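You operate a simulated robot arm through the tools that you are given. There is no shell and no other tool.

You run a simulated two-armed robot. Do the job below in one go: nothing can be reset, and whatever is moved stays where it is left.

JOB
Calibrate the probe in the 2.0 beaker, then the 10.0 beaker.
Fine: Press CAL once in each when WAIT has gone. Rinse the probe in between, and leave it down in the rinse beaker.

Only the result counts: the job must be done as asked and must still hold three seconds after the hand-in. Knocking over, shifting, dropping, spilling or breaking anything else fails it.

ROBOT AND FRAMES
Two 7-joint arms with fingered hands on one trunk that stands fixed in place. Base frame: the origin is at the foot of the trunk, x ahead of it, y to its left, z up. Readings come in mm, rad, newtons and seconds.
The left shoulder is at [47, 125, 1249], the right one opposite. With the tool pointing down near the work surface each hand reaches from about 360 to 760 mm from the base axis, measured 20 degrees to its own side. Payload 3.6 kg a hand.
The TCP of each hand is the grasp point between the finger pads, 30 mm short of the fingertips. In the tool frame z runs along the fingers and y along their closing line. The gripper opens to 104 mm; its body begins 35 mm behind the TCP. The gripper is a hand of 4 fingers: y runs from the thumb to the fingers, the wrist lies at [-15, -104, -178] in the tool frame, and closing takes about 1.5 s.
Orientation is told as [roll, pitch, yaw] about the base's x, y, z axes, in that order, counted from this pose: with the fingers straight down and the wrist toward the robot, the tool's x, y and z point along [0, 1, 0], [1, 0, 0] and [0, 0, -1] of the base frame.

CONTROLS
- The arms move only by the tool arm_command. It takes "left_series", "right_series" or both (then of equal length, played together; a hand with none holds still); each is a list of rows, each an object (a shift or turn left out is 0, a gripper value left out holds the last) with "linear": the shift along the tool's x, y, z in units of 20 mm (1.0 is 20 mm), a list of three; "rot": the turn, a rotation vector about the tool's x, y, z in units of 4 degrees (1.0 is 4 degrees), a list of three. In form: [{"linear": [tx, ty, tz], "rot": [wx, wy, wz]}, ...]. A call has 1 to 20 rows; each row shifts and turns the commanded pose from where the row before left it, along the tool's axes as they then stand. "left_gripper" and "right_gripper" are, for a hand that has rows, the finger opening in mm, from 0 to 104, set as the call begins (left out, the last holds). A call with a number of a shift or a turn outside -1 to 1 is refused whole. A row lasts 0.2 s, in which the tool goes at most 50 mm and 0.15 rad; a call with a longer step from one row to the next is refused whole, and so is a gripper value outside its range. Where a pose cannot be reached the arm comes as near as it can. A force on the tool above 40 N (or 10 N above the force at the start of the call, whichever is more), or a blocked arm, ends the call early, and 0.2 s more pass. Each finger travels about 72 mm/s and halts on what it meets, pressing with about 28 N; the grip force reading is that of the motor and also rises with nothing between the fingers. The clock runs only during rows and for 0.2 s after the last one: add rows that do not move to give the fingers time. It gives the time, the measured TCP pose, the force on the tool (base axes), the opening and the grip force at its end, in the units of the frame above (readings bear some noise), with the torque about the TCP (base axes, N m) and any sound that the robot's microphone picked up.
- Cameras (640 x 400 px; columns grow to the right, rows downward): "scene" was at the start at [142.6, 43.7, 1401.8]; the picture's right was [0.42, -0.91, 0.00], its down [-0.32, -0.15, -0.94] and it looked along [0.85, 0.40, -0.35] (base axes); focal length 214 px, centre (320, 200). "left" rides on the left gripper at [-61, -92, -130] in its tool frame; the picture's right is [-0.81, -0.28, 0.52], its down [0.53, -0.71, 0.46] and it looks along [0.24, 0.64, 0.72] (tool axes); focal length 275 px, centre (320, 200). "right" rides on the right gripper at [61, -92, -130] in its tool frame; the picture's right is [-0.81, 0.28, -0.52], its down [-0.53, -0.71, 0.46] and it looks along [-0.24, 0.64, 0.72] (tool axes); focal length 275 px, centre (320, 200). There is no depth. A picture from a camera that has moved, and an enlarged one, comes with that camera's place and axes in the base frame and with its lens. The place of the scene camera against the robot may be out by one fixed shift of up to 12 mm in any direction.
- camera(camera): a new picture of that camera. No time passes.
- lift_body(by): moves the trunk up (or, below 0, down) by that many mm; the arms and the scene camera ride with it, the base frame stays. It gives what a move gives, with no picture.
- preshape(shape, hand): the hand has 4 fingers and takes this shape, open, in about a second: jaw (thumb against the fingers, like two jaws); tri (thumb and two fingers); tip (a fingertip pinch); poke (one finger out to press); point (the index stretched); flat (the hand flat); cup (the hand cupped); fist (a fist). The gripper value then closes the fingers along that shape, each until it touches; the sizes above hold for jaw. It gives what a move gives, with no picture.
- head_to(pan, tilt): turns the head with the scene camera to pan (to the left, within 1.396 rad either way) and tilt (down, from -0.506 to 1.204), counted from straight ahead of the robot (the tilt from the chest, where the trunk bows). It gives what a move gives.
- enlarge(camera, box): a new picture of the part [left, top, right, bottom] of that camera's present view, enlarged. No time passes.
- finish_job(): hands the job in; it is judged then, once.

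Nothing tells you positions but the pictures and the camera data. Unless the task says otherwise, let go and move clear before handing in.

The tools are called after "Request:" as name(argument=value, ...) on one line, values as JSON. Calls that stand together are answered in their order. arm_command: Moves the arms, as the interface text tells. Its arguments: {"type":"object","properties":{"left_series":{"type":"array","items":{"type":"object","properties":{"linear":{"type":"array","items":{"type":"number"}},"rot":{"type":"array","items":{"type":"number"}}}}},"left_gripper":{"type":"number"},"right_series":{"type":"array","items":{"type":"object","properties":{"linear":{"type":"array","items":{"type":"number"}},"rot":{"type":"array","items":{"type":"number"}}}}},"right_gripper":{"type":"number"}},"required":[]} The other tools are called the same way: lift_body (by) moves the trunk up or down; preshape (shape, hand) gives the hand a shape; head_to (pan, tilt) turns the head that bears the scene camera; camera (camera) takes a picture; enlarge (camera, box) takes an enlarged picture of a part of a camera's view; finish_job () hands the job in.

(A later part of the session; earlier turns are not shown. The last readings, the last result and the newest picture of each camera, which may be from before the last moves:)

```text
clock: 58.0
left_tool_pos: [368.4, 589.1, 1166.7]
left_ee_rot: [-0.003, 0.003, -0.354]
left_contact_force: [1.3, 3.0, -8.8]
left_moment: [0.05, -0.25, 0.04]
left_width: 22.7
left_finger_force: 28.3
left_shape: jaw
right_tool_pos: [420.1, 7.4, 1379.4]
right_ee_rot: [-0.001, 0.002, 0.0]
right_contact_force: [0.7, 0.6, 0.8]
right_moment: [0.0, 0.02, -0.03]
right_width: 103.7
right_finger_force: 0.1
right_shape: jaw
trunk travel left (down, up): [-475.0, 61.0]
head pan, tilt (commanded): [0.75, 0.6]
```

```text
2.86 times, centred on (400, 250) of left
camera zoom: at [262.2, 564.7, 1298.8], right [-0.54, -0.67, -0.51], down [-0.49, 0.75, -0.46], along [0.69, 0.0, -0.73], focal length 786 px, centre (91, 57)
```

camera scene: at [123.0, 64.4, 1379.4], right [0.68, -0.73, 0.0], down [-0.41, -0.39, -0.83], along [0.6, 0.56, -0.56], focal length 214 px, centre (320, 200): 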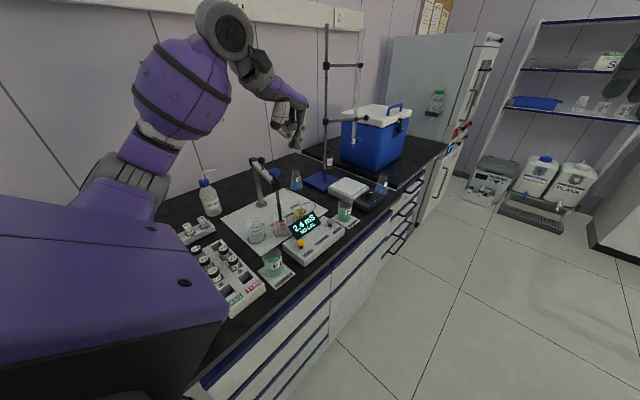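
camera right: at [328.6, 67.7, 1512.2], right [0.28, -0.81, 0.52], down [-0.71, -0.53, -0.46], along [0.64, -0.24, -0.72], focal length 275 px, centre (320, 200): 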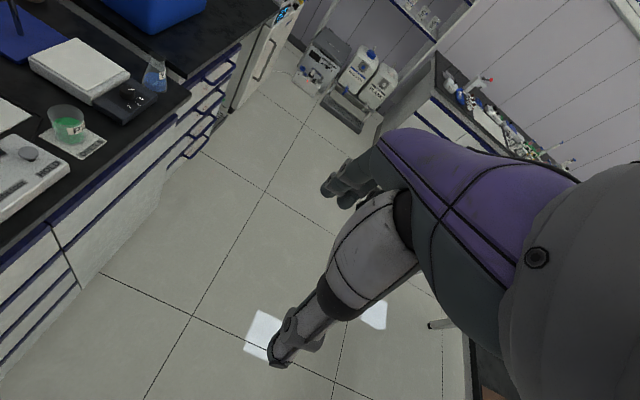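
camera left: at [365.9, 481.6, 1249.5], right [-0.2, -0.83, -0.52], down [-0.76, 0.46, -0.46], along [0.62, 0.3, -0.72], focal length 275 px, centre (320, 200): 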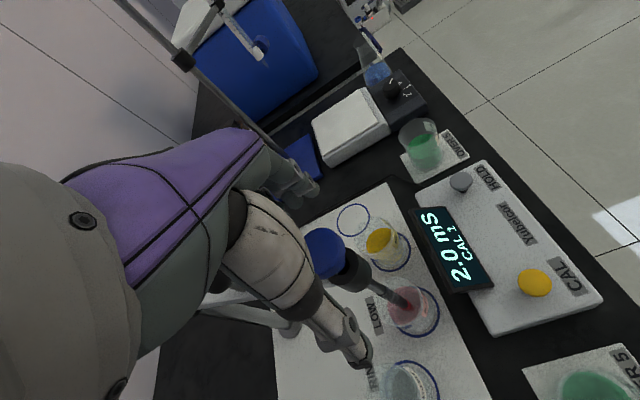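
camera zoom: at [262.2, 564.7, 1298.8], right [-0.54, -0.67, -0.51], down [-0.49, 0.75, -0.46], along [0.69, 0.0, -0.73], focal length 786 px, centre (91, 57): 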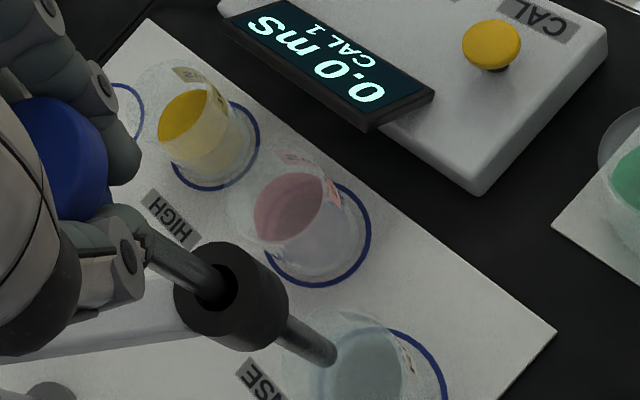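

Request:
arm_command(left_series=[{"linear": [-0.132, 0.436, 0], "rot": [0, 0, -0.64]}, {"linear": [-0.132, 0.436, 0], "rot": [0, 0, -0.64]}, {"linear": [-0.132, 0.436, 0], "rot": [0, 0, -0.64]}, {"linear": [-0.132, 0.436, 0], "rot": [0, 0, -0.64]}, {"linear": [-0.132, 0.436, 0], "rot": [0, 0, -0.64]}, {"linear": [-0.132, 0.436, 0], "rot": [0, 0, -0.64]}, {"linear": [-0.132, 0.436, 0], "rot": [0, 0, -0.64]}, {"linear": [-0.132, 0.436, 0], "rot": [0, 0, -0.64]}, {"linear": [-0.132, 0.436, 0], "rot": [0, 0, -0.64]}, {"linear": [-0.132, 0.436, 0], "rot": [0, 0, -0.64]}])

Request:
enlarge(camera="scene", box=[230, 110, 350, 230])

Request:
enlarge(camera="left", box=[320, 180, 480, 320])

```text
clock: 60.2
left_tool_pos: [450.9, 549.1, 1167.2]
left_ee_rot: [-0.001, 0.004, 0.092]
left_contact_force: [-1.2, -5.7, -15.8]
left_moment: [0.05, -0.13, -0.08]
left_width: 22.3
left_finger_force: 28.0
left_shape: jaw
right_tool_pos: [420.9, 5.7, 1382.4]
right_ee_rot: [0.0, -0.002, 0.0]
right_contact_force: [-0.1, 0.5, -0.2]
right_moment: [0.0, 0.02, 0.0]
right_width: 103.5
right_finger_force: 0.1
right_shape: jaw
trunk travel left (down, up): [-475.0, 61.0]
head pan, tilt (commanded): [0.75, 0.6]
```

```text
3.33 times, centred on (290, 170) of scene
camera zoom: at [123.8, 64.7, 1379.3], right [0.68, -0.73, 0.0], down [-0.41, -0.39, -0.82], along [0.6, 0.56, -0.57], focal length 715 px, centre (420, 300)
```

zoom: 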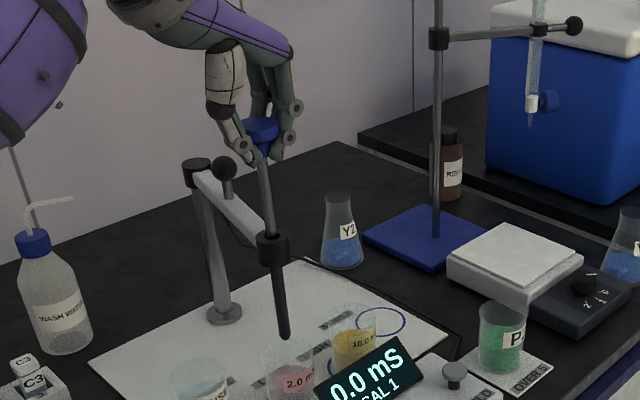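

```text
2.86 times, centred on (400, 250) of left
camera zoom: at [365.8, 480.8, 1298.9], right [-0.2, -0.83, -0.52], down [-0.76, 0.46, -0.45], along [0.62, 0.3, -0.73], focal length 786 px, centre (91, 57)
```

zoom: 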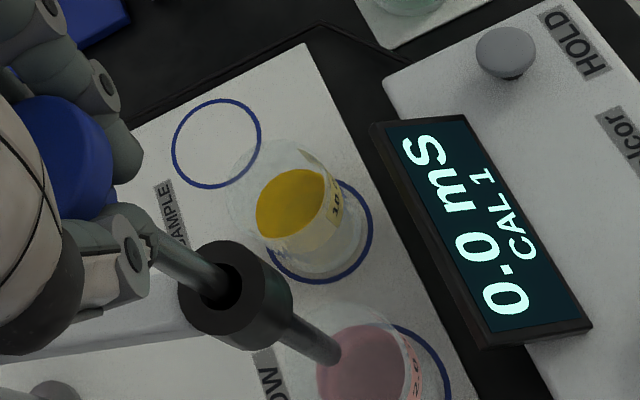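

Passing above the 2.0 beaker with clean tip. Continuing the swing to 10.0.

Request:
arm_command(left_series=[{"linear": [-0.131, 0.437, 0.03], "rot": [0, 0, -0.64]}, {"linear": [-0.131, 0.437, 0.03], "rot": [0, 0, -0.64]}, {"linear": [-0.131, 0.437, 0.03], "rot": [0, 0, -0.64]}, {"linear": [-0.131, 0.437, 0], "rot": [0, 0, -0.64]}, {"linear": [-0.131, 0.437, 0], "rot": [0, 0, -0.64]}])

Request:
arm_command(left_series=[{"linear": [-0.131, 0.437, 0], "rot": [0, 0, -0.64]}, {"linear": [-0.131, 0.437, 0], "rot": [0, 0, -0.64]}, {"linear": [-0.131, 0.437, 0], "rot": [0, 0, -0.64]}, {"linear": [-0.131, 0.437, 0], "rot": [0, 0, -0.64]}, {"linear": [-0.131, 0.437, 0], "rot": [0, 0, -0.64]}, {"linear": [0, 0, 0]}])

Request:
enlarge(camera="scene", box=[260, 90, 380, 230])

Request:
enlarge(camera="left", box=[320, 180, 480, 320])

```text
clock: 61.4
left_tool_pos: [496.9, 543.7, 1166.7]
left_ee_rot: [-0.001, 0.0, 0.316]
left_contact_force: [-0.4, -8.2, -8.1]
left_moment: [0.04, -0.17, -0.1]
left_width: 21.9
left_finger_force: 27.7
left_shape: jaw
right_tool_pos: [421.4, 4.9, 1381.6]
right_ee_rot: [0.0, -0.001, 0.001]
right_contact_force: [0.6, 0.1, -0.7]
right_moment: [0.0, 0.0, 0.03]
right_width: 103.6
right_finger_force: 0.1
right_shape: jaw
trunk travel left (down, up): [-475.0, 61.0]
head pan, tilt (commanded): [0.75, 0.6]
```

```text
clock: 62.8
left_tool_pos: [541.4, 549.9, 1166.1]
left_ee_rot: [-0.001, 0.002, 0.537]
left_contact_force: [4.6, -15.2, -8.3]
left_moment: [-0.01, -0.2, -0.16]
left_width: 21.9
left_finger_force: 28.0
left_shape: jaw
right_tool_pos: [421.3, 4.8, 1381.9]
right_ee_rot: [0.002, 0.001, -0.001]
right_contact_force: [-1.0, -0.4, 0.3]
right_moment: [0.01, 0.03, 0.01]
right_width: 103.6
right_finger_force: 0.0
right_shape: jaw
trunk travel left (down, up): [-475.0, 61.0]
head pan, tilt (commanded): [0.75, 0.6]
```

```text
2.86 times, centred on (320, 160) of scene
camera zoom: at [124.3, 62.6, 1379.4], right [0.68, -0.73, 0.0], down [-0.41, -0.38, -0.83], along [0.6, 0.56, -0.56], focal length 613 px, centre (320, 314)
```

zoom: 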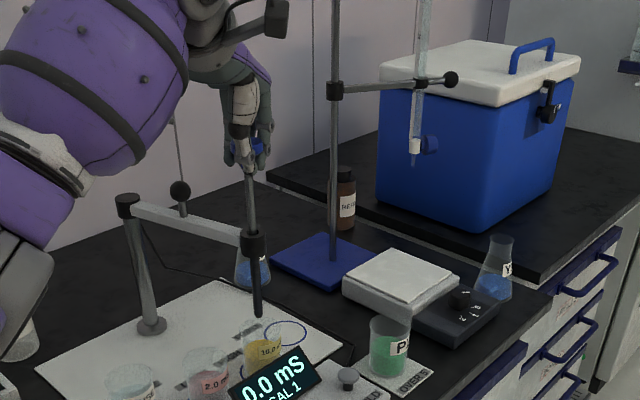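

```text
2.86 times, centred on (400, 250) of left
camera zoom: at [494.4, 450.1, 1298.2], right [0.18, -0.84, -0.52], down [-0.89, 0.09, -0.45], along [0.43, 0.54, -0.73], focal length 786 px, centre (91, 57)
```

zoom: 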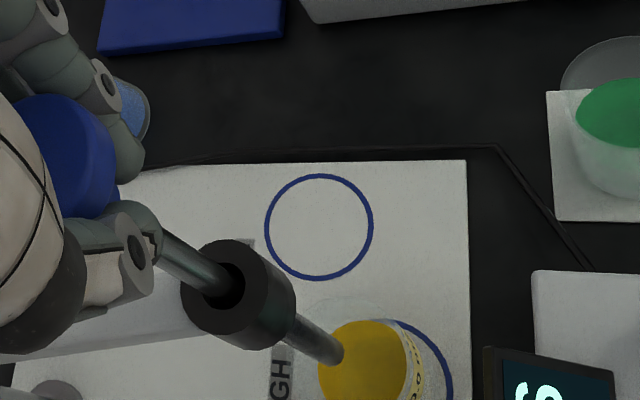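

Request:
arm_command(left_series=[{"linear": [-0.16, -0.05, 0]}, {"linear": [0, 0, 0]}])

Request:
enlarge(camera="scene", box=[280, 180, 340, 230])

Request:
enlarge(camera="left", box=[330, 200, 470, 330])

```text
clock: 63.4
left_tool_pos: [540.7, 548.3, 1166.7]
left_ee_rot: [0.001, 0.001, 0.541]
left_contact_force: [2.5, -4.8, -7.4]
left_moment: [0.12, -0.12, -0.09]
left_width: 22.0
left_finger_force: 27.9
left_shape: jaw
right_tool_pos: [421.4, 6.9, 1381.5]
right_ee_rot: [-0.001, 0.003, 0.0]
right_contact_force: [-0.2, 0.6, -0.2]
right_moment: [-0.02, 0.0, 0.0]
right_width: 103.7
right_finger_force: 0.0
right_shape: jaw
trunk travel left (down, up): [-475.0, 61.0]
head pan, tilt (commanded): [0.75, 0.6]
```

```text
8.00 times, centred on (310, 205) of scene
camera zoom: at [124.0, 64.1, 1379.4], right [0.68, -0.73, 0.0], down [-0.41, -0.39, -0.82], along [0.6, 0.56, -0.57], focal length 1716 px, centre (400, 160)
```

zoom: 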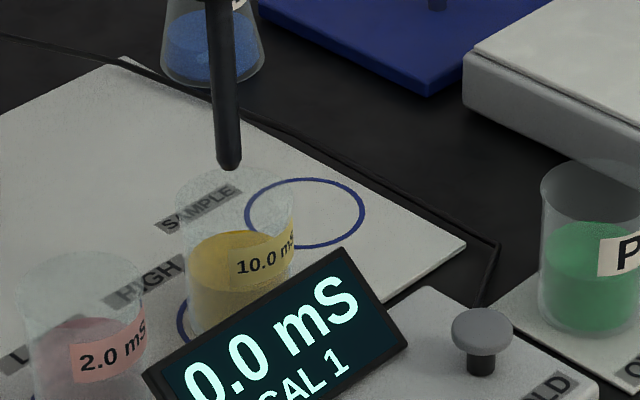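

```text
3.08 times, centred on (400, 265) of left
camera zoom: at [494.5, 448.9, 1298.0], right [0.18, -0.84, -0.52], down [-0.89, 0.09, -0.45], along [0.43, 0.54, -0.72], focal length 847 px, centre (74, 0)
```

zoom: 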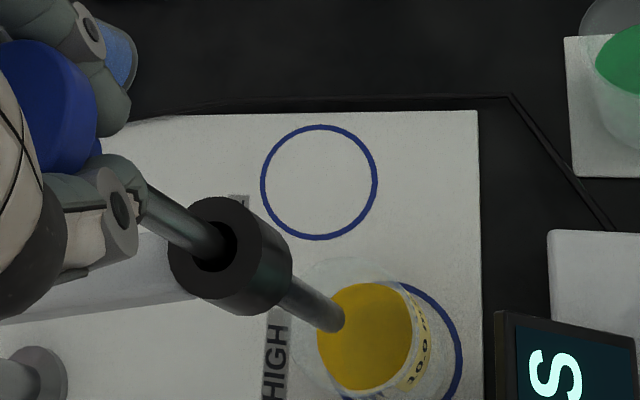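

Tip is centred over the 10.0 beaker. Lowering it.

Request:
arm_command(left_series=[{"linear": [0, 0, 0.4]}, {"linear": [0, 0, 0.4]}, {"linear": [0, 0, 0.4]}, {"linear": [0, 0, 0.4]}, {"linear": [0, 0, 0.4]}, {"linear": [0, 0, 0.4]}, {"linear": [0, 0, 0.4]}, {"linear": [0, 0, 0.4]}, {"linear": [0, 0, 0.2]}, {"linear": [0, 0, 0]}])

Request:
enlarge(camera="scene", box=[260, 90, 380, 230])

Request:
camera(camera="left")

```text
clock: 65.6
left_tool_pos: [539.4, 546.9, 1097.3]
left_ee_rot: [-0.001, 0.001, 0.54]
left_contact_force: [0.5, 1.3, 0.2]
left_moment: [0.26, -0.17, 0.0]
left_width: 22.6
left_finger_force: 28.0
left_shape: jaw
right_tool_pos: [419.4, 5.6, 1381.4]
right_ee_rot: [0.0, -0.001, 0.0]
right_contact_force: [0.0, 0.2, -0.1]
right_moment: [0.0, 0.0, -0.04]
right_width: 103.7
right_finger_force: 0.1
right_shape: jaw
trunk travel left (down, up): [-475.0, 61.0]
head pan, tilt (commanded): [0.75, 0.6]
```

```text
2.86 times, centred on (320, 160) of scene
camera zoom: at [123.1, 64.7, 1379.4], right [0.68, -0.73, 0.0], down [-0.41, -0.39, -0.82], along [0.6, 0.56, -0.57], focal length 613 px, centre (320, 314)
```

zoom: 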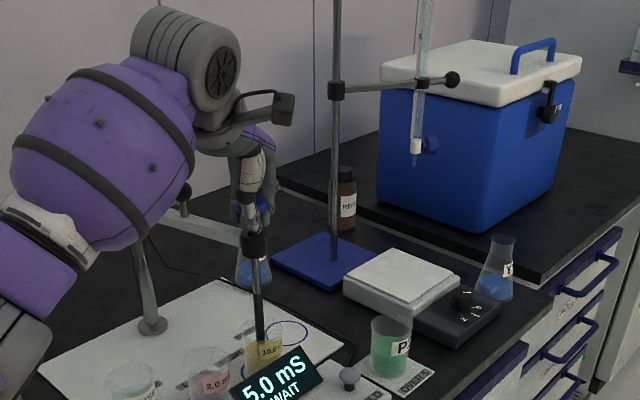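

```text
taken
camera left: at [493.0, 448.0, 1229.2], right [0.18, -0.84, -0.52], down [-0.89, 0.09, -0.45], along [0.43, 0.54, -0.73], focal length 275 px, centre (320, 200)
```

left: 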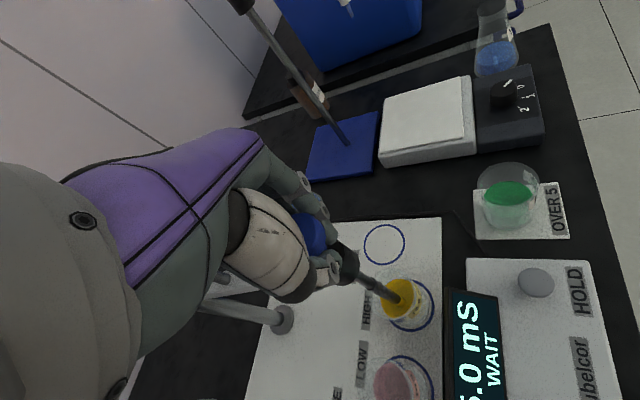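

The probe is in the 10.0 beaker (5.0 mS, WAIT). Releasing the cap and rising.

Request:
arm_command(left_series=[{"linear": [0, 0, 0]}, {"linear": [0, 0, 0]}, {"linear": [0, 0, 0]}, {"linear": [0, 0, 0]}, {"linear": [0, 0, 0]}, {"linear": [0, 0, 0]}, {"linear": [0, 0, 0]}, {"linear": [0, 0, 0]}], left_gripper=104)

Request:
arm_command(left_series=[{"linear": [0, 0, -1]}, {"linear": [0, 0, -1]}, {"linear": [0, 0, -1]}, {"linear": [0, 0, -1]}, {"linear": [0, 0, -1]}, {"linear": [0, 0, -1]}, {"linear": [0, 0, -0.7]}])

Request:
enlarge(camera="scene", box=[260, 90, 380, 230])

Request:
camera(camera="left")

```text
clock: 67.4
left_tool_pos: [540.6, 547.9, 1097.8]
left_ee_rot: [0.0, 0.0, 0.54]
left_contact_force: [0.3, 0.0, 0.2]
left_moment: [-0.01, 0.01, 0.02]
left_width: 103.3
left_finger_force: 0.1
left_shape: jaw
right_tool_pos: [419.7, 5.1, 1382.0]
right_ee_rot: [0.0, 0.001, 0.0]
right_contact_force: [0.5, 0.3, -1.2]
right_moment: [0.02, 0.0, -0.01]
right_width: 103.8
right_finger_force: 0.1
right_shape: jaw
trunk travel left (down, up): [-475.0, 61.0]
head pan, tilt (commanded): [0.75, 0.6]
```

```text
clock: 69.0
left_tool_pos: [540.4, 547.9, 1232.9]
left_ee_rot: [-0.001, 0.001, 0.539]
left_contact_force: [0.4, -0.4, 0.1]
left_moment: [0.03, -0.01, 0.01]
left_width: 104.0
left_finger_force: 0.1
left_shape: jaw
right_tool_pos: [421.3, 5.0, 1381.6]
right_ee_rot: [0.0, 0.0, 0.0]
right_contact_force: [0.0, -0.7, -0.2]
right_moment: [0.02, -0.02, 0.01]
right_width: 103.8
right_finger_force: 0.1
right_shape: jaw
trunk travel left (down, up): [-475.0, 61.0]
head pan, tilt (commanded): [0.75, 0.6]
```

```text
2.86 times, centred on (320, 160) of scene
camera zoom: at [123.0, 64.4, 1379.5], right [0.68, -0.73, 0.0], down [-0.41, -0.39, -0.83], along [0.6, 0.56, -0.56], focal length 613 px, centre (320, 314)
```

zoom: 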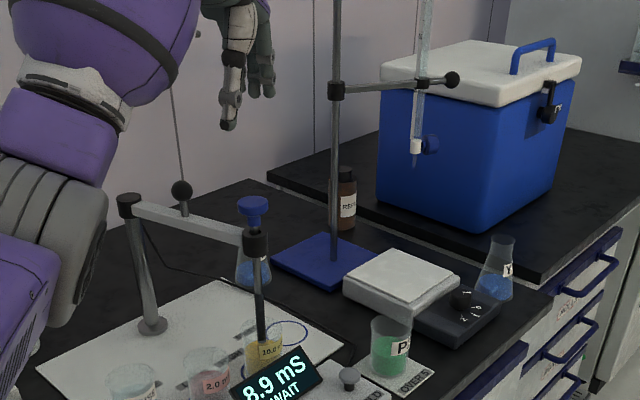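

```text
taken
camera left: at [493.2, 448.7, 1363.7], right [0.18, -0.84, -0.52], down [-0.89, 0.09, -0.45], along [0.43, 0.54, -0.73], focal length 275 px, centre (320, 200)
```

left: 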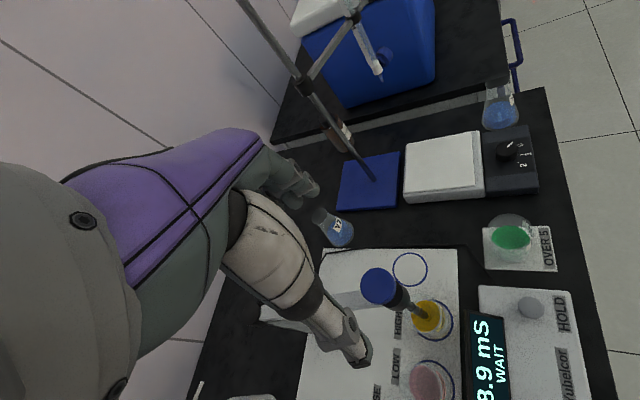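

Probe stays; reading 8.9 mS WAIT and settling. Moving to above CAL and forming the poke shape.

Request:
arm_command(left_series=[{"rot": [0, 0, 0.967]}, {"rot": [0, 0, 0.967]}, {"rot": [0, 0, 0.967]}, {"rot": [0, 0, 0.967]}, {"rot": [0, 0, 0.967]}, {"rot": [0, 0, 0.967]}, {"rot": [0, 0, 0.967]}, {"rot": [0, 0, 0.967]}, {"linear": [-0.847, -0.809, 0]}, {"linear": [-0.847, -0.809, 0]}, {"linear": [-0.847, -0.809, 0]}, {"linear": [-0.847, -0.809, 0]}, {"linear": [-0.847, -0.809, 0]}, {"linear": [-0.847, -0.809, 0]}, {"linear": [-0.847, -0.809, 0]}])

Request:
preshape(hand="left", shape="poke")

Request:
camera(camera="left")

Request:
enlarge(camera="scene", box=[230, 110, 370, 250])

```text
clock: 72.2
left_tool_pos: [425.4, 428.6, 1232.7]
left_ee_rot: [0.0, 0.0, -0.002]
left_contact_force: [-0.2, 0.1, -0.1]
left_moment: [0.01, 0.01, -0.01]
left_width: 103.7
left_finger_force: 0.2
left_shape: jaw
right_tool_pos: [419.9, 5.6, 1381.9]
right_ee_rot: [0.001, -0.001, 0.0]
right_contact_force: [0.0, -0.5, -0.4]
right_moment: [0.02, 0.0, 0.03]
right_width: 104.0
right_finger_force: 0.0
right_shape: jaw
trunk travel left (down, up): [-475.0, 61.0]
head pan, tilt (commanded): [0.75, 0.6]
```

```text
clock: 73.1
left_tool_pos: [426.3, 427.4, 1230.4]
left_ee_rot: [-0.001, 0.0, -0.001]
left_contact_force: [0.1, -0.3, -0.7]
left_moment: [-0.02, -0.01, -0.02]
left_width: 0.0
left_finger_force: 0.0
left_shape: poke
right_tool_pos: [421.0, 4.3, 1380.7]
right_ee_rot: [0.001, -0.001, 0.001]
right_contact_force: [0.2, -0.5, 0.6]
right_moment: [0.0, -0.05, 0.01]
right_width: 103.7
right_finger_force: 0.0
right_shape: jaw
trunk travel left (down, up): [-475.0, 61.0]
head pan, tilt (commanded): [0.75, 0.6]
```

```text
taken
camera left: at [334.5, 367.9, 1363.3], right [-0.28, -0.81, -0.52], down [-0.71, 0.53, -0.46], along [0.64, 0.24, -0.72], focal length 275 px, centre (320, 200)
```

left: 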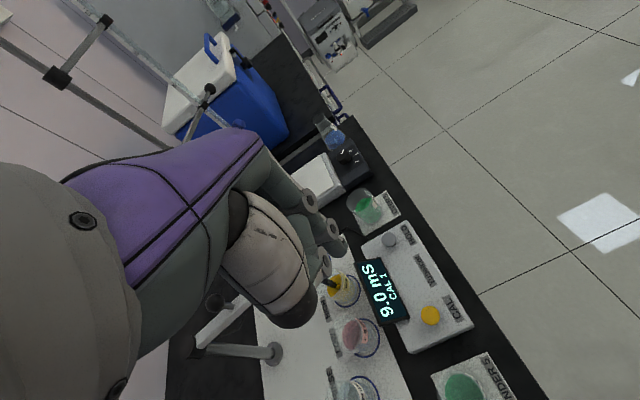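

```text
2.86 times, centred on (300, 180) of scene
camera zoom: at [122.9, 64.4, 1379.5], right [0.68, -0.73, 0.0], down [-0.41, -0.39, -0.83], along [0.6, 0.56, -0.56], focal length 613 px, centre (377, 257)
```

zoom: 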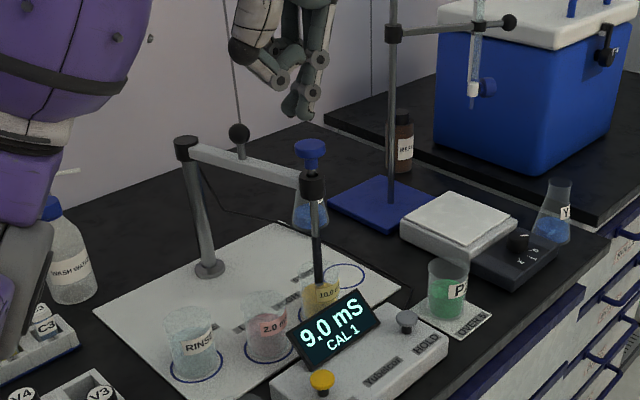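

Reading is stable at 9.0 mS with WAIT gone. Descending to just above CAL at the same place as before.

Request:
arm_command(left_series=[{"linear": [0.07, 0.06, 0.93]}, {"linear": [0, 0, 0.93]}, {"linear": [0, 0, 0.93]}, {"linear": [0, 0, 0.93]}, {"linear": [0, 0, 0.93]}, {"linear": [0, 0, 0.93]}, {"linear": [0, 0, 0.93]}, {"linear": [0, 0, 0.93]}, {"linear": [0, 0, 0.93]}, {"linear": [0, 0, 0.93]}, {"linear": [0, 0, 0.93]}, {"linear": [0, 0, 0.93]}, {"linear": [0, 0, 0.93]}, {"linear": [0, 0, 0.93]}, {"linear": [0, 0, 0.7]}, {"linear": [0, 0, 0.3]}])

Request:
enlarge(camera="left", box=[280, 150, 440, 270])

Request:
enlarge(camera="scene", box=[280, 190, 340, 250])

```text
clock: 76.5
left_tool_pos: [426.4, 429.2, 951.8]
left_ee_rot: [0.0, 0.0, -0.002]
left_contact_force: [-0.5, -0.5, -0.3]
left_moment: [-0.01, -0.01, 0.0]
left_width: 0.0
left_finger_force: 0.0
left_shape: poke
right_tool_pos: [420.7, 5.5, 1381.6]
right_ee_rot: [0.0, 0.001, 0.0]
right_contact_force: [0.2, -1.3, 0.1]
right_moment: [0.04, 0.0, 0.01]
right_width: 103.8
right_finger_force: 0.0
right_shape: jaw
trunk travel left (down, up): [-475.0, 61.0]
head pan, tilt (commanded): [0.75, 0.6]
```

```text
3.33 times, centred on (360, 210) of left
camera zoom: at [335.2, 369.6, 1083.0], right [-0.28, -0.81, -0.52], down [-0.71, 0.53, -0.46], along [0.64, 0.24, -0.73], focal length 918 px, centre (187, 167)
```

zoom: 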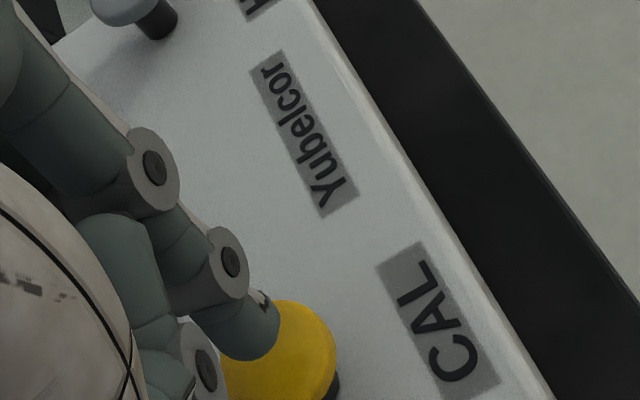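

```text
6.67 times, centred on (310, 220) of scene
camera zoom: at [123.0, 64.5, 1379.5], right [0.68, -0.73, 0.0], down [-0.41, -0.39, -0.83], along [0.6, 0.56, -0.56], focal length 1430 px, centre (387, 67)
```

zoom: 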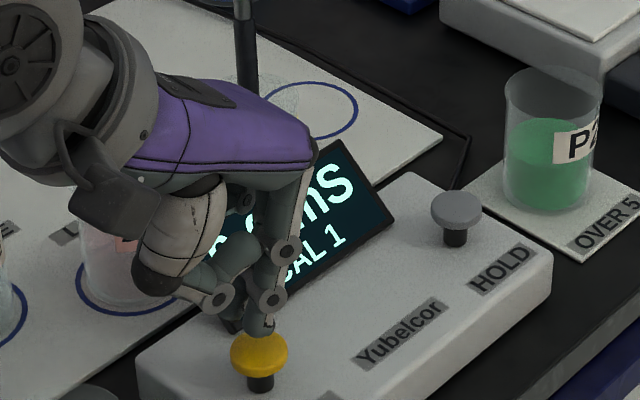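

Same alignment as the first press. Lowering slowly onto the button.

Request:
arm_command(left_series=[{"linear": [0, 0, 0.2]}, {"linear": [0, 0, 0.2]}, {"linear": [0, 0, 0.15]}, {"linear": [0, 0, 0.15]}, {"linear": [0, 0, 0.15]}])

Request:
arm_command(left_series=[{"linear": [0, 0, 0.1]}, {"linear": [0, 0, 0.07]}])

Request:
enlarge(camera="scene", box=[280, 190, 340, 250])

```text
clock: 77.7
left_tool_pos: [428.2, 430.4, 936.2]
left_ee_rot: [0.0, 0.0, -0.002]
left_contact_force: [-0.7, -0.2, 1.4]
left_moment: [-0.04, -0.01, 0.02]
left_width: 0.0
left_finger_force: 0.1
left_shape: poke
right_tool_pos: [420.4, 6.2, 1381.6]
right_ee_rot: [-0.001, -0.001, 0.001]
right_contact_force: [-0.3, 0.4, 0.5]
right_moment: [0.05, 0.0, -0.02]
right_width: 103.9
right_finger_force: 0.1
right_shape: jaw
trunk travel left (down, up): [-475.0, 61.0]
head pan, tilt (commanded): [0.75, 0.6]
```

```text
clock: 78.3
left_tool_pos: [428.0, 430.5, 931.7]
left_ee_rot: [0.0, 0.0, 0.0]
left_contact_force: [0.5, -0.8, 2.1]
left_moment: [-0.01, -0.01, 0.0]
left_width: 0.0
left_finger_force: 0.1
left_shape: poke
right_tool_pos: [419.8, 6.1, 1381.1]
right_ee_rot: [0.0, 0.0, -0.001]
right_contact_force: [0.6, 0.4, -0.8]
right_moment: [0.02, -0.02, 0.01]
right_width: 103.9
right_finger_force: 0.1
right_shape: jaw
trunk travel left (down, up): [-475.0, 61.0]
head pan, tilt (commanded): [0.75, 0.6]
```

```text
6.67 times, centred on (310, 220) of scene
camera zoom: at [122.9, 64.3, 1379.5], right [0.68, -0.73, 0.0], down [-0.41, -0.39, -0.83], along [0.6, 0.56, -0.56], focal length 1430 px, centre (387, 67)
```

zoom: 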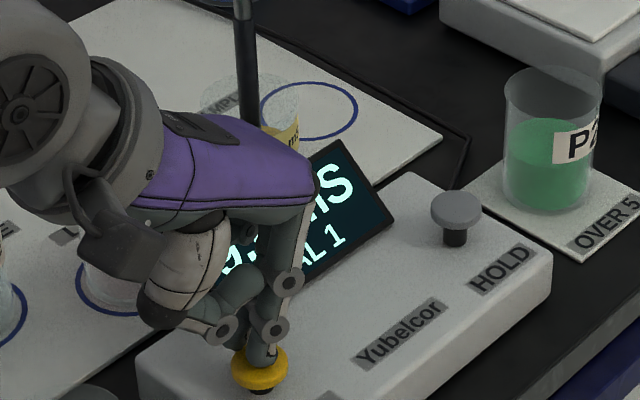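

Not clicked yet; a little further.

Request:
arm_command(left_series=[{"linear": [0, 0, 0.08]}, {"linear": [0, 0, 0.07]}])

Request:
enlarge(camera="scene", box=[280, 190, 340, 250])

```text
clock: 78.9
left_tool_pos: [428.0, 430.6, 929.3]
left_ee_rot: [-0.003, -0.002, -0.002]
left_contact_force: [-1.2, 0.3, 3.3]
left_moment: [0.04, 0.01, 0.0]
left_width: 0.0
left_finger_force: 0.0
left_shape: poke
right_tool_pos: [419.3, 4.8, 1382.4]
right_ee_rot: [0.0, 0.0, -0.001]
right_contact_force: [0.7, -0.2, 0.5]
right_moment: [-0.01, -0.01, -0.01]
right_width: 103.9
right_finger_force: 0.0
right_shape: jaw
trunk travel left (down, up): [-475.0, 61.0]
head pan, tilt (commanded): [0.75, 0.6]
heard: click
```

```text
6.67 times, centred on (310, 220) of scene
camera zoom: at [122.8, 64.2, 1379.5], right [0.68, -0.73, 0.0], down [-0.41, -0.39, -0.83], along [0.6, 0.56, -0.56], focal length 1430 px, centre (387, 67)
```

zoom: 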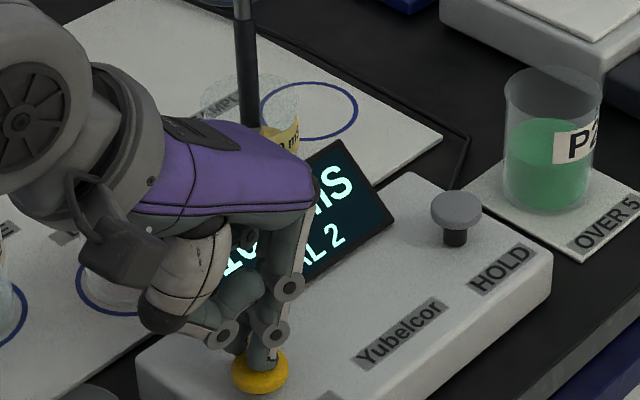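

CAL 2 is registered at 10.0 mS. Rising straight up and restoring the jaw shape.

Request:
arm_command(left_series=[{"linear": [0, 0, -1]}, {"linear": [0, 0, -1]}, {"linear": [0, 0, -1]}, {"linear": [0, 0, -1]}, {"linear": [0, 0, -1]}, {"linear": [0, 0, -1]}, {"linear": [0, 0, -1]}, {"linear": [0, 0, -1]}, {"linear": [0, 0, -1]}, {"linear": [0, 0, -1]}, {"linear": [0, 0, -1]}, {"linear": [0, 0, -1]}, {"linear": [0, 0, -1]}, {"linear": [0, 0, -1]}, {"linear": [0, 0, -1]}])

Request:
preshape(hand="left", shape="jaw")

Request:
arm_command(left_series=[{"linear": [0.85, 0.81, 0]}, {"linear": [0.85, 0.81, 0]}, {"linear": [0.85, 0.81, 0]}, {"linear": [0.85, 0.81, 0]}, {"linear": [0.85, 0.81, 0]}, {"linear": [0.85, 0.81, 0]}, {"linear": [0.85, 0.81, 0]}, {"rot": [0, 0, -0.967]}, {"rot": [0, 0, -0.967]}, {"rot": [0, 0, -0.967]}, {"rot": [0, 0, -0.967]}, {"rot": [0, 0, -0.967]}, {"rot": [0, 0, -0.967]}, {"rot": [0, 0, -0.967]}, {"rot": [0, 0, -0.967]}])

Request:
camera(camera="left")

Request:
enlarge(camera="scene", box=[230, 90, 370, 250])

```text
clock: 82.1
left_tool_pos: [427.8, 431.1, 1229.0]
left_ee_rot: [-0.001, 0.0, -0.003]
left_contact_force: [0.1, -0.3, -0.5]
left_moment: [0.03, -0.05, 0.01]
left_width: 0.0
left_finger_force: 0.0
left_shape: poke
right_tool_pos: [418.8, 4.3, 1382.4]
right_ee_rot: [-0.001, 0.001, -0.001]
right_contact_force: [0.3, -0.8, -0.6]
right_moment: [-0.01, 0.01, 0.01]
right_width: 103.8
right_finger_force: 0.0
right_shape: jaw
trunk travel left (down, up): [-475.0, 61.0]
head pan, tilt (commanded): [0.75, 0.6]
```

```text
clock: 83.0
left_tool_pos: [427.4, 429.9, 1227.7]
left_ee_rot: [-0.001, 0.0, -0.001]
left_contact_force: [-0.8, 0.0, 0.6]
left_moment: [0.0, -0.01, -0.06]
left_width: 103.9
left_finger_force: 0.0
left_shape: jaw
right_tool_pos: [420.3, 5.2, 1382.2]
right_ee_rot: [0.0, 0.0, 0.0]
right_contact_force: [0.3, -0.2, 0.2]
right_moment: [-0.01, 0.0, 0.01]
right_width: 103.3
right_finger_force: 0.0
right_shape: jaw
trunk travel left (down, up): [-475.0, 61.0]
head pan, tilt (commanded): [0.75, 0.6]
```

```text
clock: 86.2
left_tool_pos: [540.2, 547.6, 1228.8]
left_ee_rot: [-0.002, 0.0, 0.541]
left_contact_force: [-0.1, -0.2, -0.6]
left_moment: [0.0, 0.01, 0.0]
left_width: 104.0
left_finger_force: 0.1
left_shape: jaw
right_tool_pos: [419.4, 5.6, 1383.4]
right_ee_rot: [0.0, 0.0, 0.0]
right_contact_force: [0.9, -0.3, 0.4]
right_moment: [-0.01, 0.0, -0.02]
right_width: 103.8
right_finger_force: 0.0
right_shape: jaw
trunk travel left (down, up): [-475.0, 61.0]
head pan, tilt (commanded): [0.75, 0.6]
```

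```text
taken
camera left: at [494.1, 450.2, 1360.2], right [0.18, -0.84, -0.52], down [-0.89, 0.09, -0.46], along [0.43, 0.54, -0.73], focal length 275 px, centre (320, 200)
```

left: 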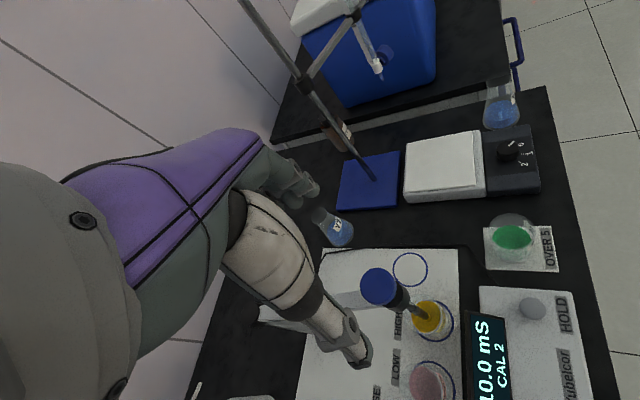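

```text
2.50 times, centred on (300, 170) of scene
camera zoom: at [123.0, 64.3, 1379.5], right [0.68, -0.73, 0.0], down [-0.41, -0.39, -0.83], along [0.6, 0.56, -0.56], focal length 536 px, centre (370, 275)
```

zoom: 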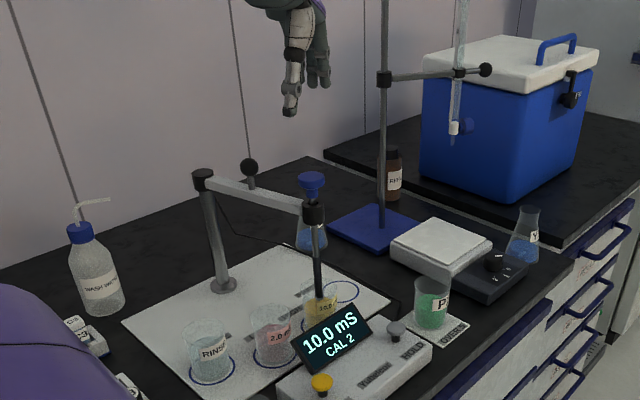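

10.0 mS / CAL 2 shown. Now back down onto the cap to take the probe to the rinse beaker.

Request:
arm_command(left_series=[{"linear": [0, 0, 0.8]}, {"linear": [0, 0, 0.8]}, {"linear": [0, 0, 0.8]}, {"linear": [0, 0, 0.8]}, {"linear": [0, 0, 0.8]}, {"linear": [0, 0, 0.8]}, {"linear": [0, 0, 0.7]}])

Request:
camera(camera="left")

Request:
enlarge(camera="scene", box=[260, 110, 360, 210])

```text
clock: 87.8
left_tool_pos: [541.5, 550.1, 1118.3]
left_ee_rot: [0.0, 0.002, 0.54]
left_contact_force: [0.7, -0.8, -0.8]
left_moment: [0.01, -0.02, -0.01]
left_width: 104.1
left_finger_force: 0.0
left_shape: jaw
right_tool_pos: [420.5, 5.0, 1381.4]
right_ee_rot: [0.0, -0.001, -0.001]
right_contact_force: [-0.3, -0.3, -0.8]
right_moment: [-0.02, -0.02, -0.02]
right_width: 103.5
right_finger_force: 0.0
right_shape: jaw
trunk travel left (down, up): [-475.0, 61.0]
head pan, tilt (commanded): [0.75, 0.6]
```

```text
taken
camera left: at [494.7, 450.3, 1249.8], right [0.18, -0.84, -0.52], down [-0.89, 0.09, -0.45], along [0.43, 0.54, -0.73], focal length 275 px, centre (320, 200)
```

left: 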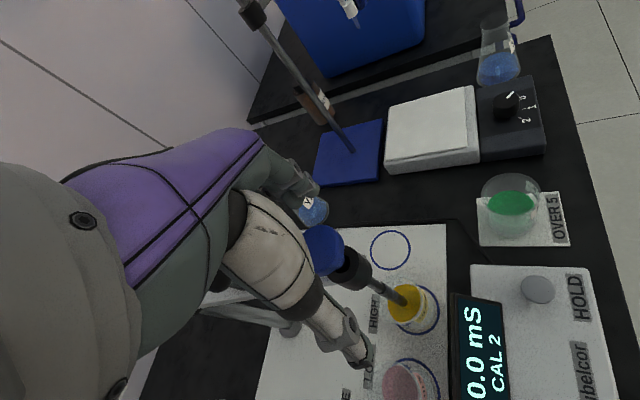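

```text
4.00 times, centred on (310, 160) of scene
camera zoom: at [123.2, 64.6, 1379.4], right [0.68, -0.73, 0.0], down [-0.41, -0.39, -0.82], along [0.6, 0.56, -0.57], focal length 858 px, centre (360, 360)
```

zoom: 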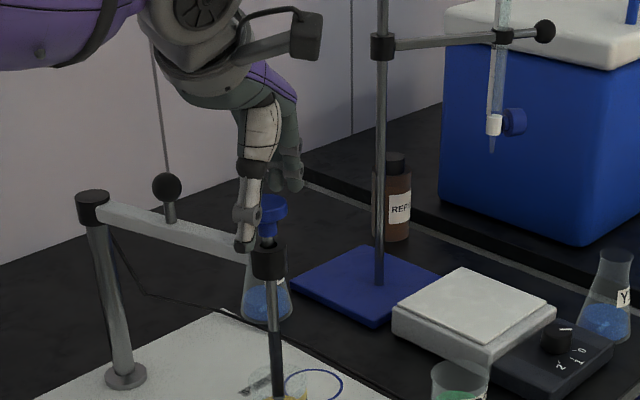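

Request:
arm_command(left_series=[{"linear": [0, 0, 0.5]}, {"linear": [0, 0, 0.48]}, {"linear": [0, 0, 0]}])

Request:
arm_command(left_series=[{"linear": [0, 0, 0]}, {"linear": [0, 0, 0]}, {"linear": [0, 0, 0]}, {"linear": [0, 0, 0]}, {"linear": [0, 0, 0]}, {"linear": [0, 0, 0]}, {"linear": [0, 0, 0]}, {"linear": [0, 0, 0]}], left_gripper=10)

Request:
arm_command(left_series=[{"linear": [0, 0, -0.4]}, {"linear": [0, 0, -0.4]}, {"linear": [0, 0, -0.4]}, {"linear": [0, 0, -0.4]}, {"linear": [0, 0, -0.4]}, {"linear": [0, 0, -0.4]}, {"linear": [0, 0, -0.4]}, {"linear": [0, 0, -0.4]}, {"linear": [0, 0, -0.3]}, {"linear": [0, 0, 0]}])

Request:
enlarge(camera="scene", box=[280, 180, 340, 230])

Request:
camera(camera="left")

```text
clock: 88.6
left_tool_pos: [541.7, 549.7, 1099.1]
left_ee_rot: [0.0, 0.0, 0.538]
left_contact_force: [0.4, 0.5, -0.4]
left_moment: [-0.04, 0.03, -0.01]
left_width: 103.8
left_finger_force: 0.0
left_shape: jaw
right_tool_pos: [419.1, 6.0, 1381.3]
right_ee_rot: [0.001, 0.001, -0.001]
right_contact_force: [0.6, -0.4, -0.5]
right_moment: [-0.01, 0.01, -0.04]
right_width: 103.9
right_finger_force: 0.0
right_shape: jaw
trunk travel left (down, up): [-475.0, 61.0]
head pan, tilt (commanded): [0.75, 0.6]
```

```text
clock: 90.4
left_tool_pos: [541.6, 548.6, 1100.5]
left_ee_rot: [0.001, 0.0, 0.539]
left_contact_force: [0.4, -1.8, -1.5]
left_moment: [0.21, -0.28, 0.0]
left_width: 21.8
left_finger_force: 27.9
left_shape: jaw
right_tool_pos: [419.5, 5.6, 1381.8]
right_ee_rot: [0.001, 0.001, -0.001]
right_contact_force: [0.6, -0.3, 0.6]
right_moment: [-0.03, 0.02, 0.0]
right_width: 103.9
right_finger_force: 0.1
right_shape: jaw
trunk travel left (down, up): [-475.0, 61.0]
head pan, tilt (commanded): [0.75, 0.6]
```

```text
clock: 92.6
left_tool_pos: [542.0, 547.5, 1167.3]
left_ee_rot: [0.001, 0.006, 0.54]
left_contact_force: [0.4, -2.9, -12.5]
left_moment: [0.18, -0.22, 0.0]
left_width: 22.1
left_finger_force: 28.5
left_shape: jaw
right_tool_pos: [420.2, 5.7, 1381.5]
right_ee_rot: [0.001, 0.002, 0.001]
right_contact_force: [0.3, -0.2, 0.4]
right_moment: [0.0, 0.02, 0.0]
right_width: 103.7
right_finger_force: 0.1
right_shape: jaw
trunk travel left (down, up): [-475.0, 61.0]
head pan, tilt (commanded): [0.75, 0.6]
```

```text
8.00 times, centred on (310, 205) of scene
camera zoom: at [124.1, 65.0, 1379.1], right [0.68, -0.73, 0.0], down [-0.41, -0.39, -0.82], along [0.6, 0.56, -0.57], focal length 1716 px, centre (400, 160)
```

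zoom: 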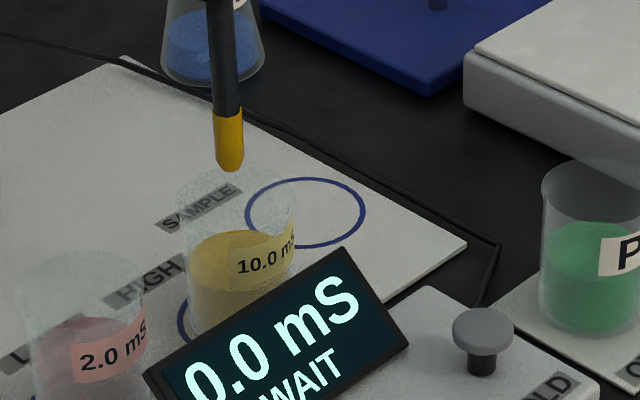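

```text
taken
camera left: at [495.1, 449.9, 1298.5], right [0.18, -0.84, -0.52], down [-0.89, 0.09, -0.45], along [0.42, 0.54, -0.73], focal length 275 px, centre (320, 200)
```

left: 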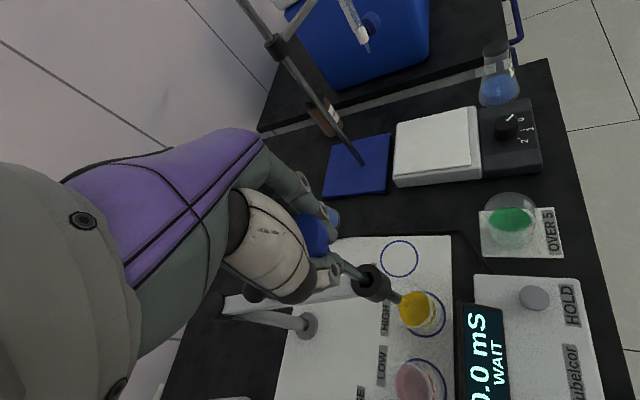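

Probe is up, tip coated yellow. Now swinging back over to the rinse beaker in two segments.

Request:
arm_command(left_series=[{"linear": [0, 0, 0.08]}, {"linear": [0.16, -0.4315, 0], "rot": [0, 0, 0.641]}, {"linear": [0.16, -0.4315, 0], "rot": [0, 0, 0.641]}, {"linear": [0.16, -0.4315, 0], "rot": [0, 0, 0.641]}, {"linear": [0.16, -0.4315, 0], "rot": [0, 0, 0.641]}, {"linear": [0.16, -0.4315, 0], "rot": [0, 0, 0.641]}, {"linear": [0.16, -0.4315, 0], "rot": [0, 0, 0.641]}, {"linear": [0.16, -0.4315, 0], "rot": [0, 0, 0.641]}, {"linear": [0.16, -0.4315, 0], "rot": [0, 0, 0.641]}, {"linear": [0.16, -0.4315, 0], "rot": [0, 0, 0.641]}, {"linear": [0.16, -0.4315, 0], "rot": [0, 0, 0.641]}])

Request:
enlarge(camera="scene", box=[230, 110, 350, 230])

```text
clock: 95.0
left_tool_pos: [451.6, 550.8, 1166.8]
left_ee_rot: [-0.001, 0.003, 0.092]
left_contact_force: [-1.8, -7.5, -13.9]
left_moment: [0.03, -0.23, -0.09]
left_width: 21.8
left_finger_force: 27.6
left_shape: jaw
right_tool_pos: [420.7, 5.5, 1381.8]
right_ee_rot: [0.0, 0.001, 0.001]
right_contact_force: [0.4, 0.0, 0.0]
right_moment: [0.01, -0.01, -0.01]
right_width: 103.8
right_finger_force: 0.2
right_shape: jaw
trunk travel left (down, up): [-475.0, 61.0]
head pan, tilt (commanded): [0.75, 0.6]
```

```text
3.33 times, centred on (290, 170) of scene
camera zoom: at [123.5, 64.5, 1379.3], right [0.68, -0.73, 0.0], down [-0.41, -0.39, -0.82], along [0.6, 0.56, -0.57], focal length 715 px, centre (420, 300)
```

zoom: 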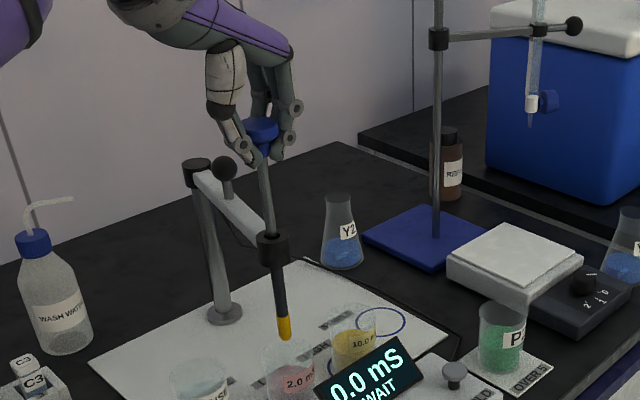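

Request:
arm_command(left_series=[{"linear": [0.15, -0.432, 0.02], "rot": [0, 0, 0.64]}, {"linear": [0.15, -0.432, 0.02], "rot": [0, 0, 0.64]}, {"linear": [0.15, -0.432, 0.02], "rot": [0, 0, 0.64]}, {"linear": [0.15, -0.432, 0], "rot": [0, 0, 0.64]}, {"linear": [0.15, -0.432, 0], "rot": [0, 0, 0.64]}, {"linear": [0.15, -0.432, 0], "rot": [0, 0, 0.64]}, {"linear": [0.15, -0.432, 0], "rot": [0, 0, 0.64]}, {"linear": [0.15, -0.432, 0], "rot": [0, 0, 0.64]}, {"linear": [0.15, -0.432, 0], "rot": [0, 0, 0.64]}, {"linear": [0.15, -0.432, 0], "rot": [0, 0, 0.64]}, {"linear": [0, 0, 0]}])

Request:
enlarge(camera="scene", box=[240, 180, 300, 230])

Request:
enlarge(camera="left", box=[320, 200, 480, 340])

```text
clock: 97.4
left_tool_pos: [369.9, 590.8, 1165.6]
left_ee_rot: [0.001, 0.001, -0.356]
left_contact_force: [2.4, 5.1, -3.2]
left_moment: [0.04, -0.32, 0.02]
left_width: 21.7
left_finger_force: 28.1
left_shape: jaw
right_tool_pos: [420.1, 6.8, 1381.0]
right_ee_rot: [-0.001, 0.001, 0.0]
right_contact_force: [0.0, -0.4, 0.0]
right_moment: [-0.04, -0.04, 0.01]
right_width: 103.6
right_finger_force: 0.1
right_shape: jaw
trunk travel left (down, up): [-475.0, 61.0]
head pan, tilt (commanded): [0.75, 0.6]
```

```text
8.00 times, centred on (270, 205) of scene
camera zoom: at [123.5, 65.5, 1379.4], right [0.68, -0.73, 0.0], down [-0.41, -0.39, -0.82], along [0.6, 0.56, -0.57], focal length 1716 px, centre (720, 160)
```

zoom: 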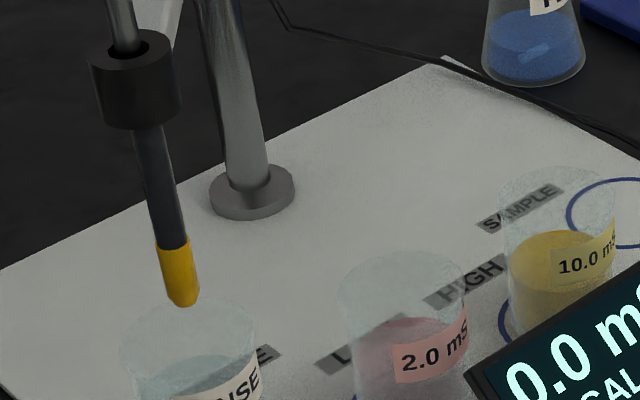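

```text
2.86 times, centred on (400, 270) of left
camera zoom: at [262.9, 565.1, 1297.3], right [-0.54, -0.66, -0.52], down [-0.48, 0.75, -0.46], along [0.69, 0.0, -0.72], focal length 786 px, centre (91, 0)
```

zoom: 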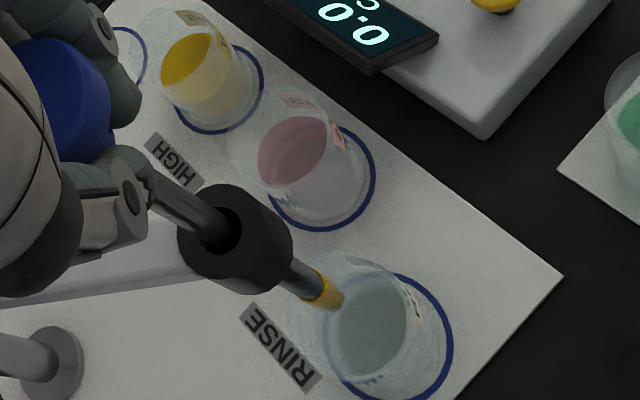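

Aligned over the rinse beaker. Lowering fully and then holding for the rinse.

Request:
arm_command(left_series=[{"linear": [0, 0, 0.4]}, {"linear": [0, 0, 0.4]}, {"linear": [0, 0, 0.4]}, {"linear": [0, 0, 0.4]}, {"linear": [0, 0, 0.4]}, {"linear": [0, 0, 0.4]}, {"linear": [0, 0, 0.4]}, {"linear": [0, 0, 0.4]}, {"linear": [0, 0, 0.2]}, {"linear": [0, 0, 0]}, {"linear": [0, 0, 0]}, {"linear": [0, 0, 0]}, {"linear": [0, 0, 0]}, {"linear": [0, 0, 0]}, {"linear": [0, 0, 0]}])

Request:
enlarge(camera="scene", box=[220, 120, 340, 240])

```text
clock: 100.6
left_tool_pos: [369.1, 589.3, 1098.0]
left_ee_rot: [-0.002, 0.0, -0.355]
left_contact_force: [1.9, 4.6, -0.4]
left_moment: [0.05, -0.33, 0.02]
left_width: 22.3
left_finger_force: 28.3
left_shape: jaw
right_tool_pos: [420.0, 6.4, 1381.1]
right_ee_rot: [0.001, 0.001, -0.001]
right_contact_force: [-0.2, 0.7, -0.6]
right_moment: [-0.01, 0.01, -0.01]
right_width: 103.6
right_finger_force: 0.1
right_shape: jaw
trunk travel left (down, up): [-475.0, 61.0]
head pan, tilt (commanded): [0.75, 0.6]
```

```text
3.33 times, centred on (280, 180) of scene
camera zoom: at [123.2, 65.1, 1379.4], right [0.68, -0.73, 0.0], down [-0.41, -0.39, -0.82], along [0.6, 0.56, -0.57], focal length 715 px, centre (453, 267)
```

zoom: 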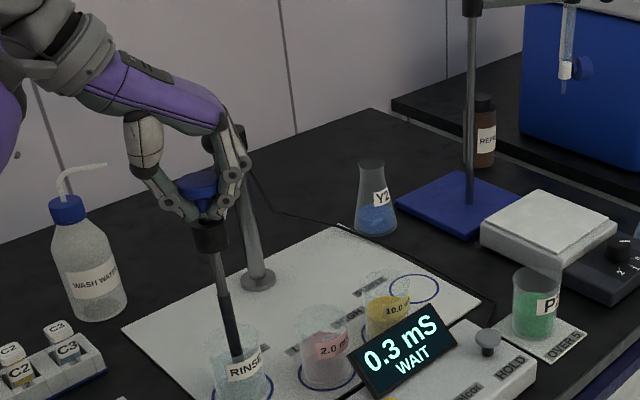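

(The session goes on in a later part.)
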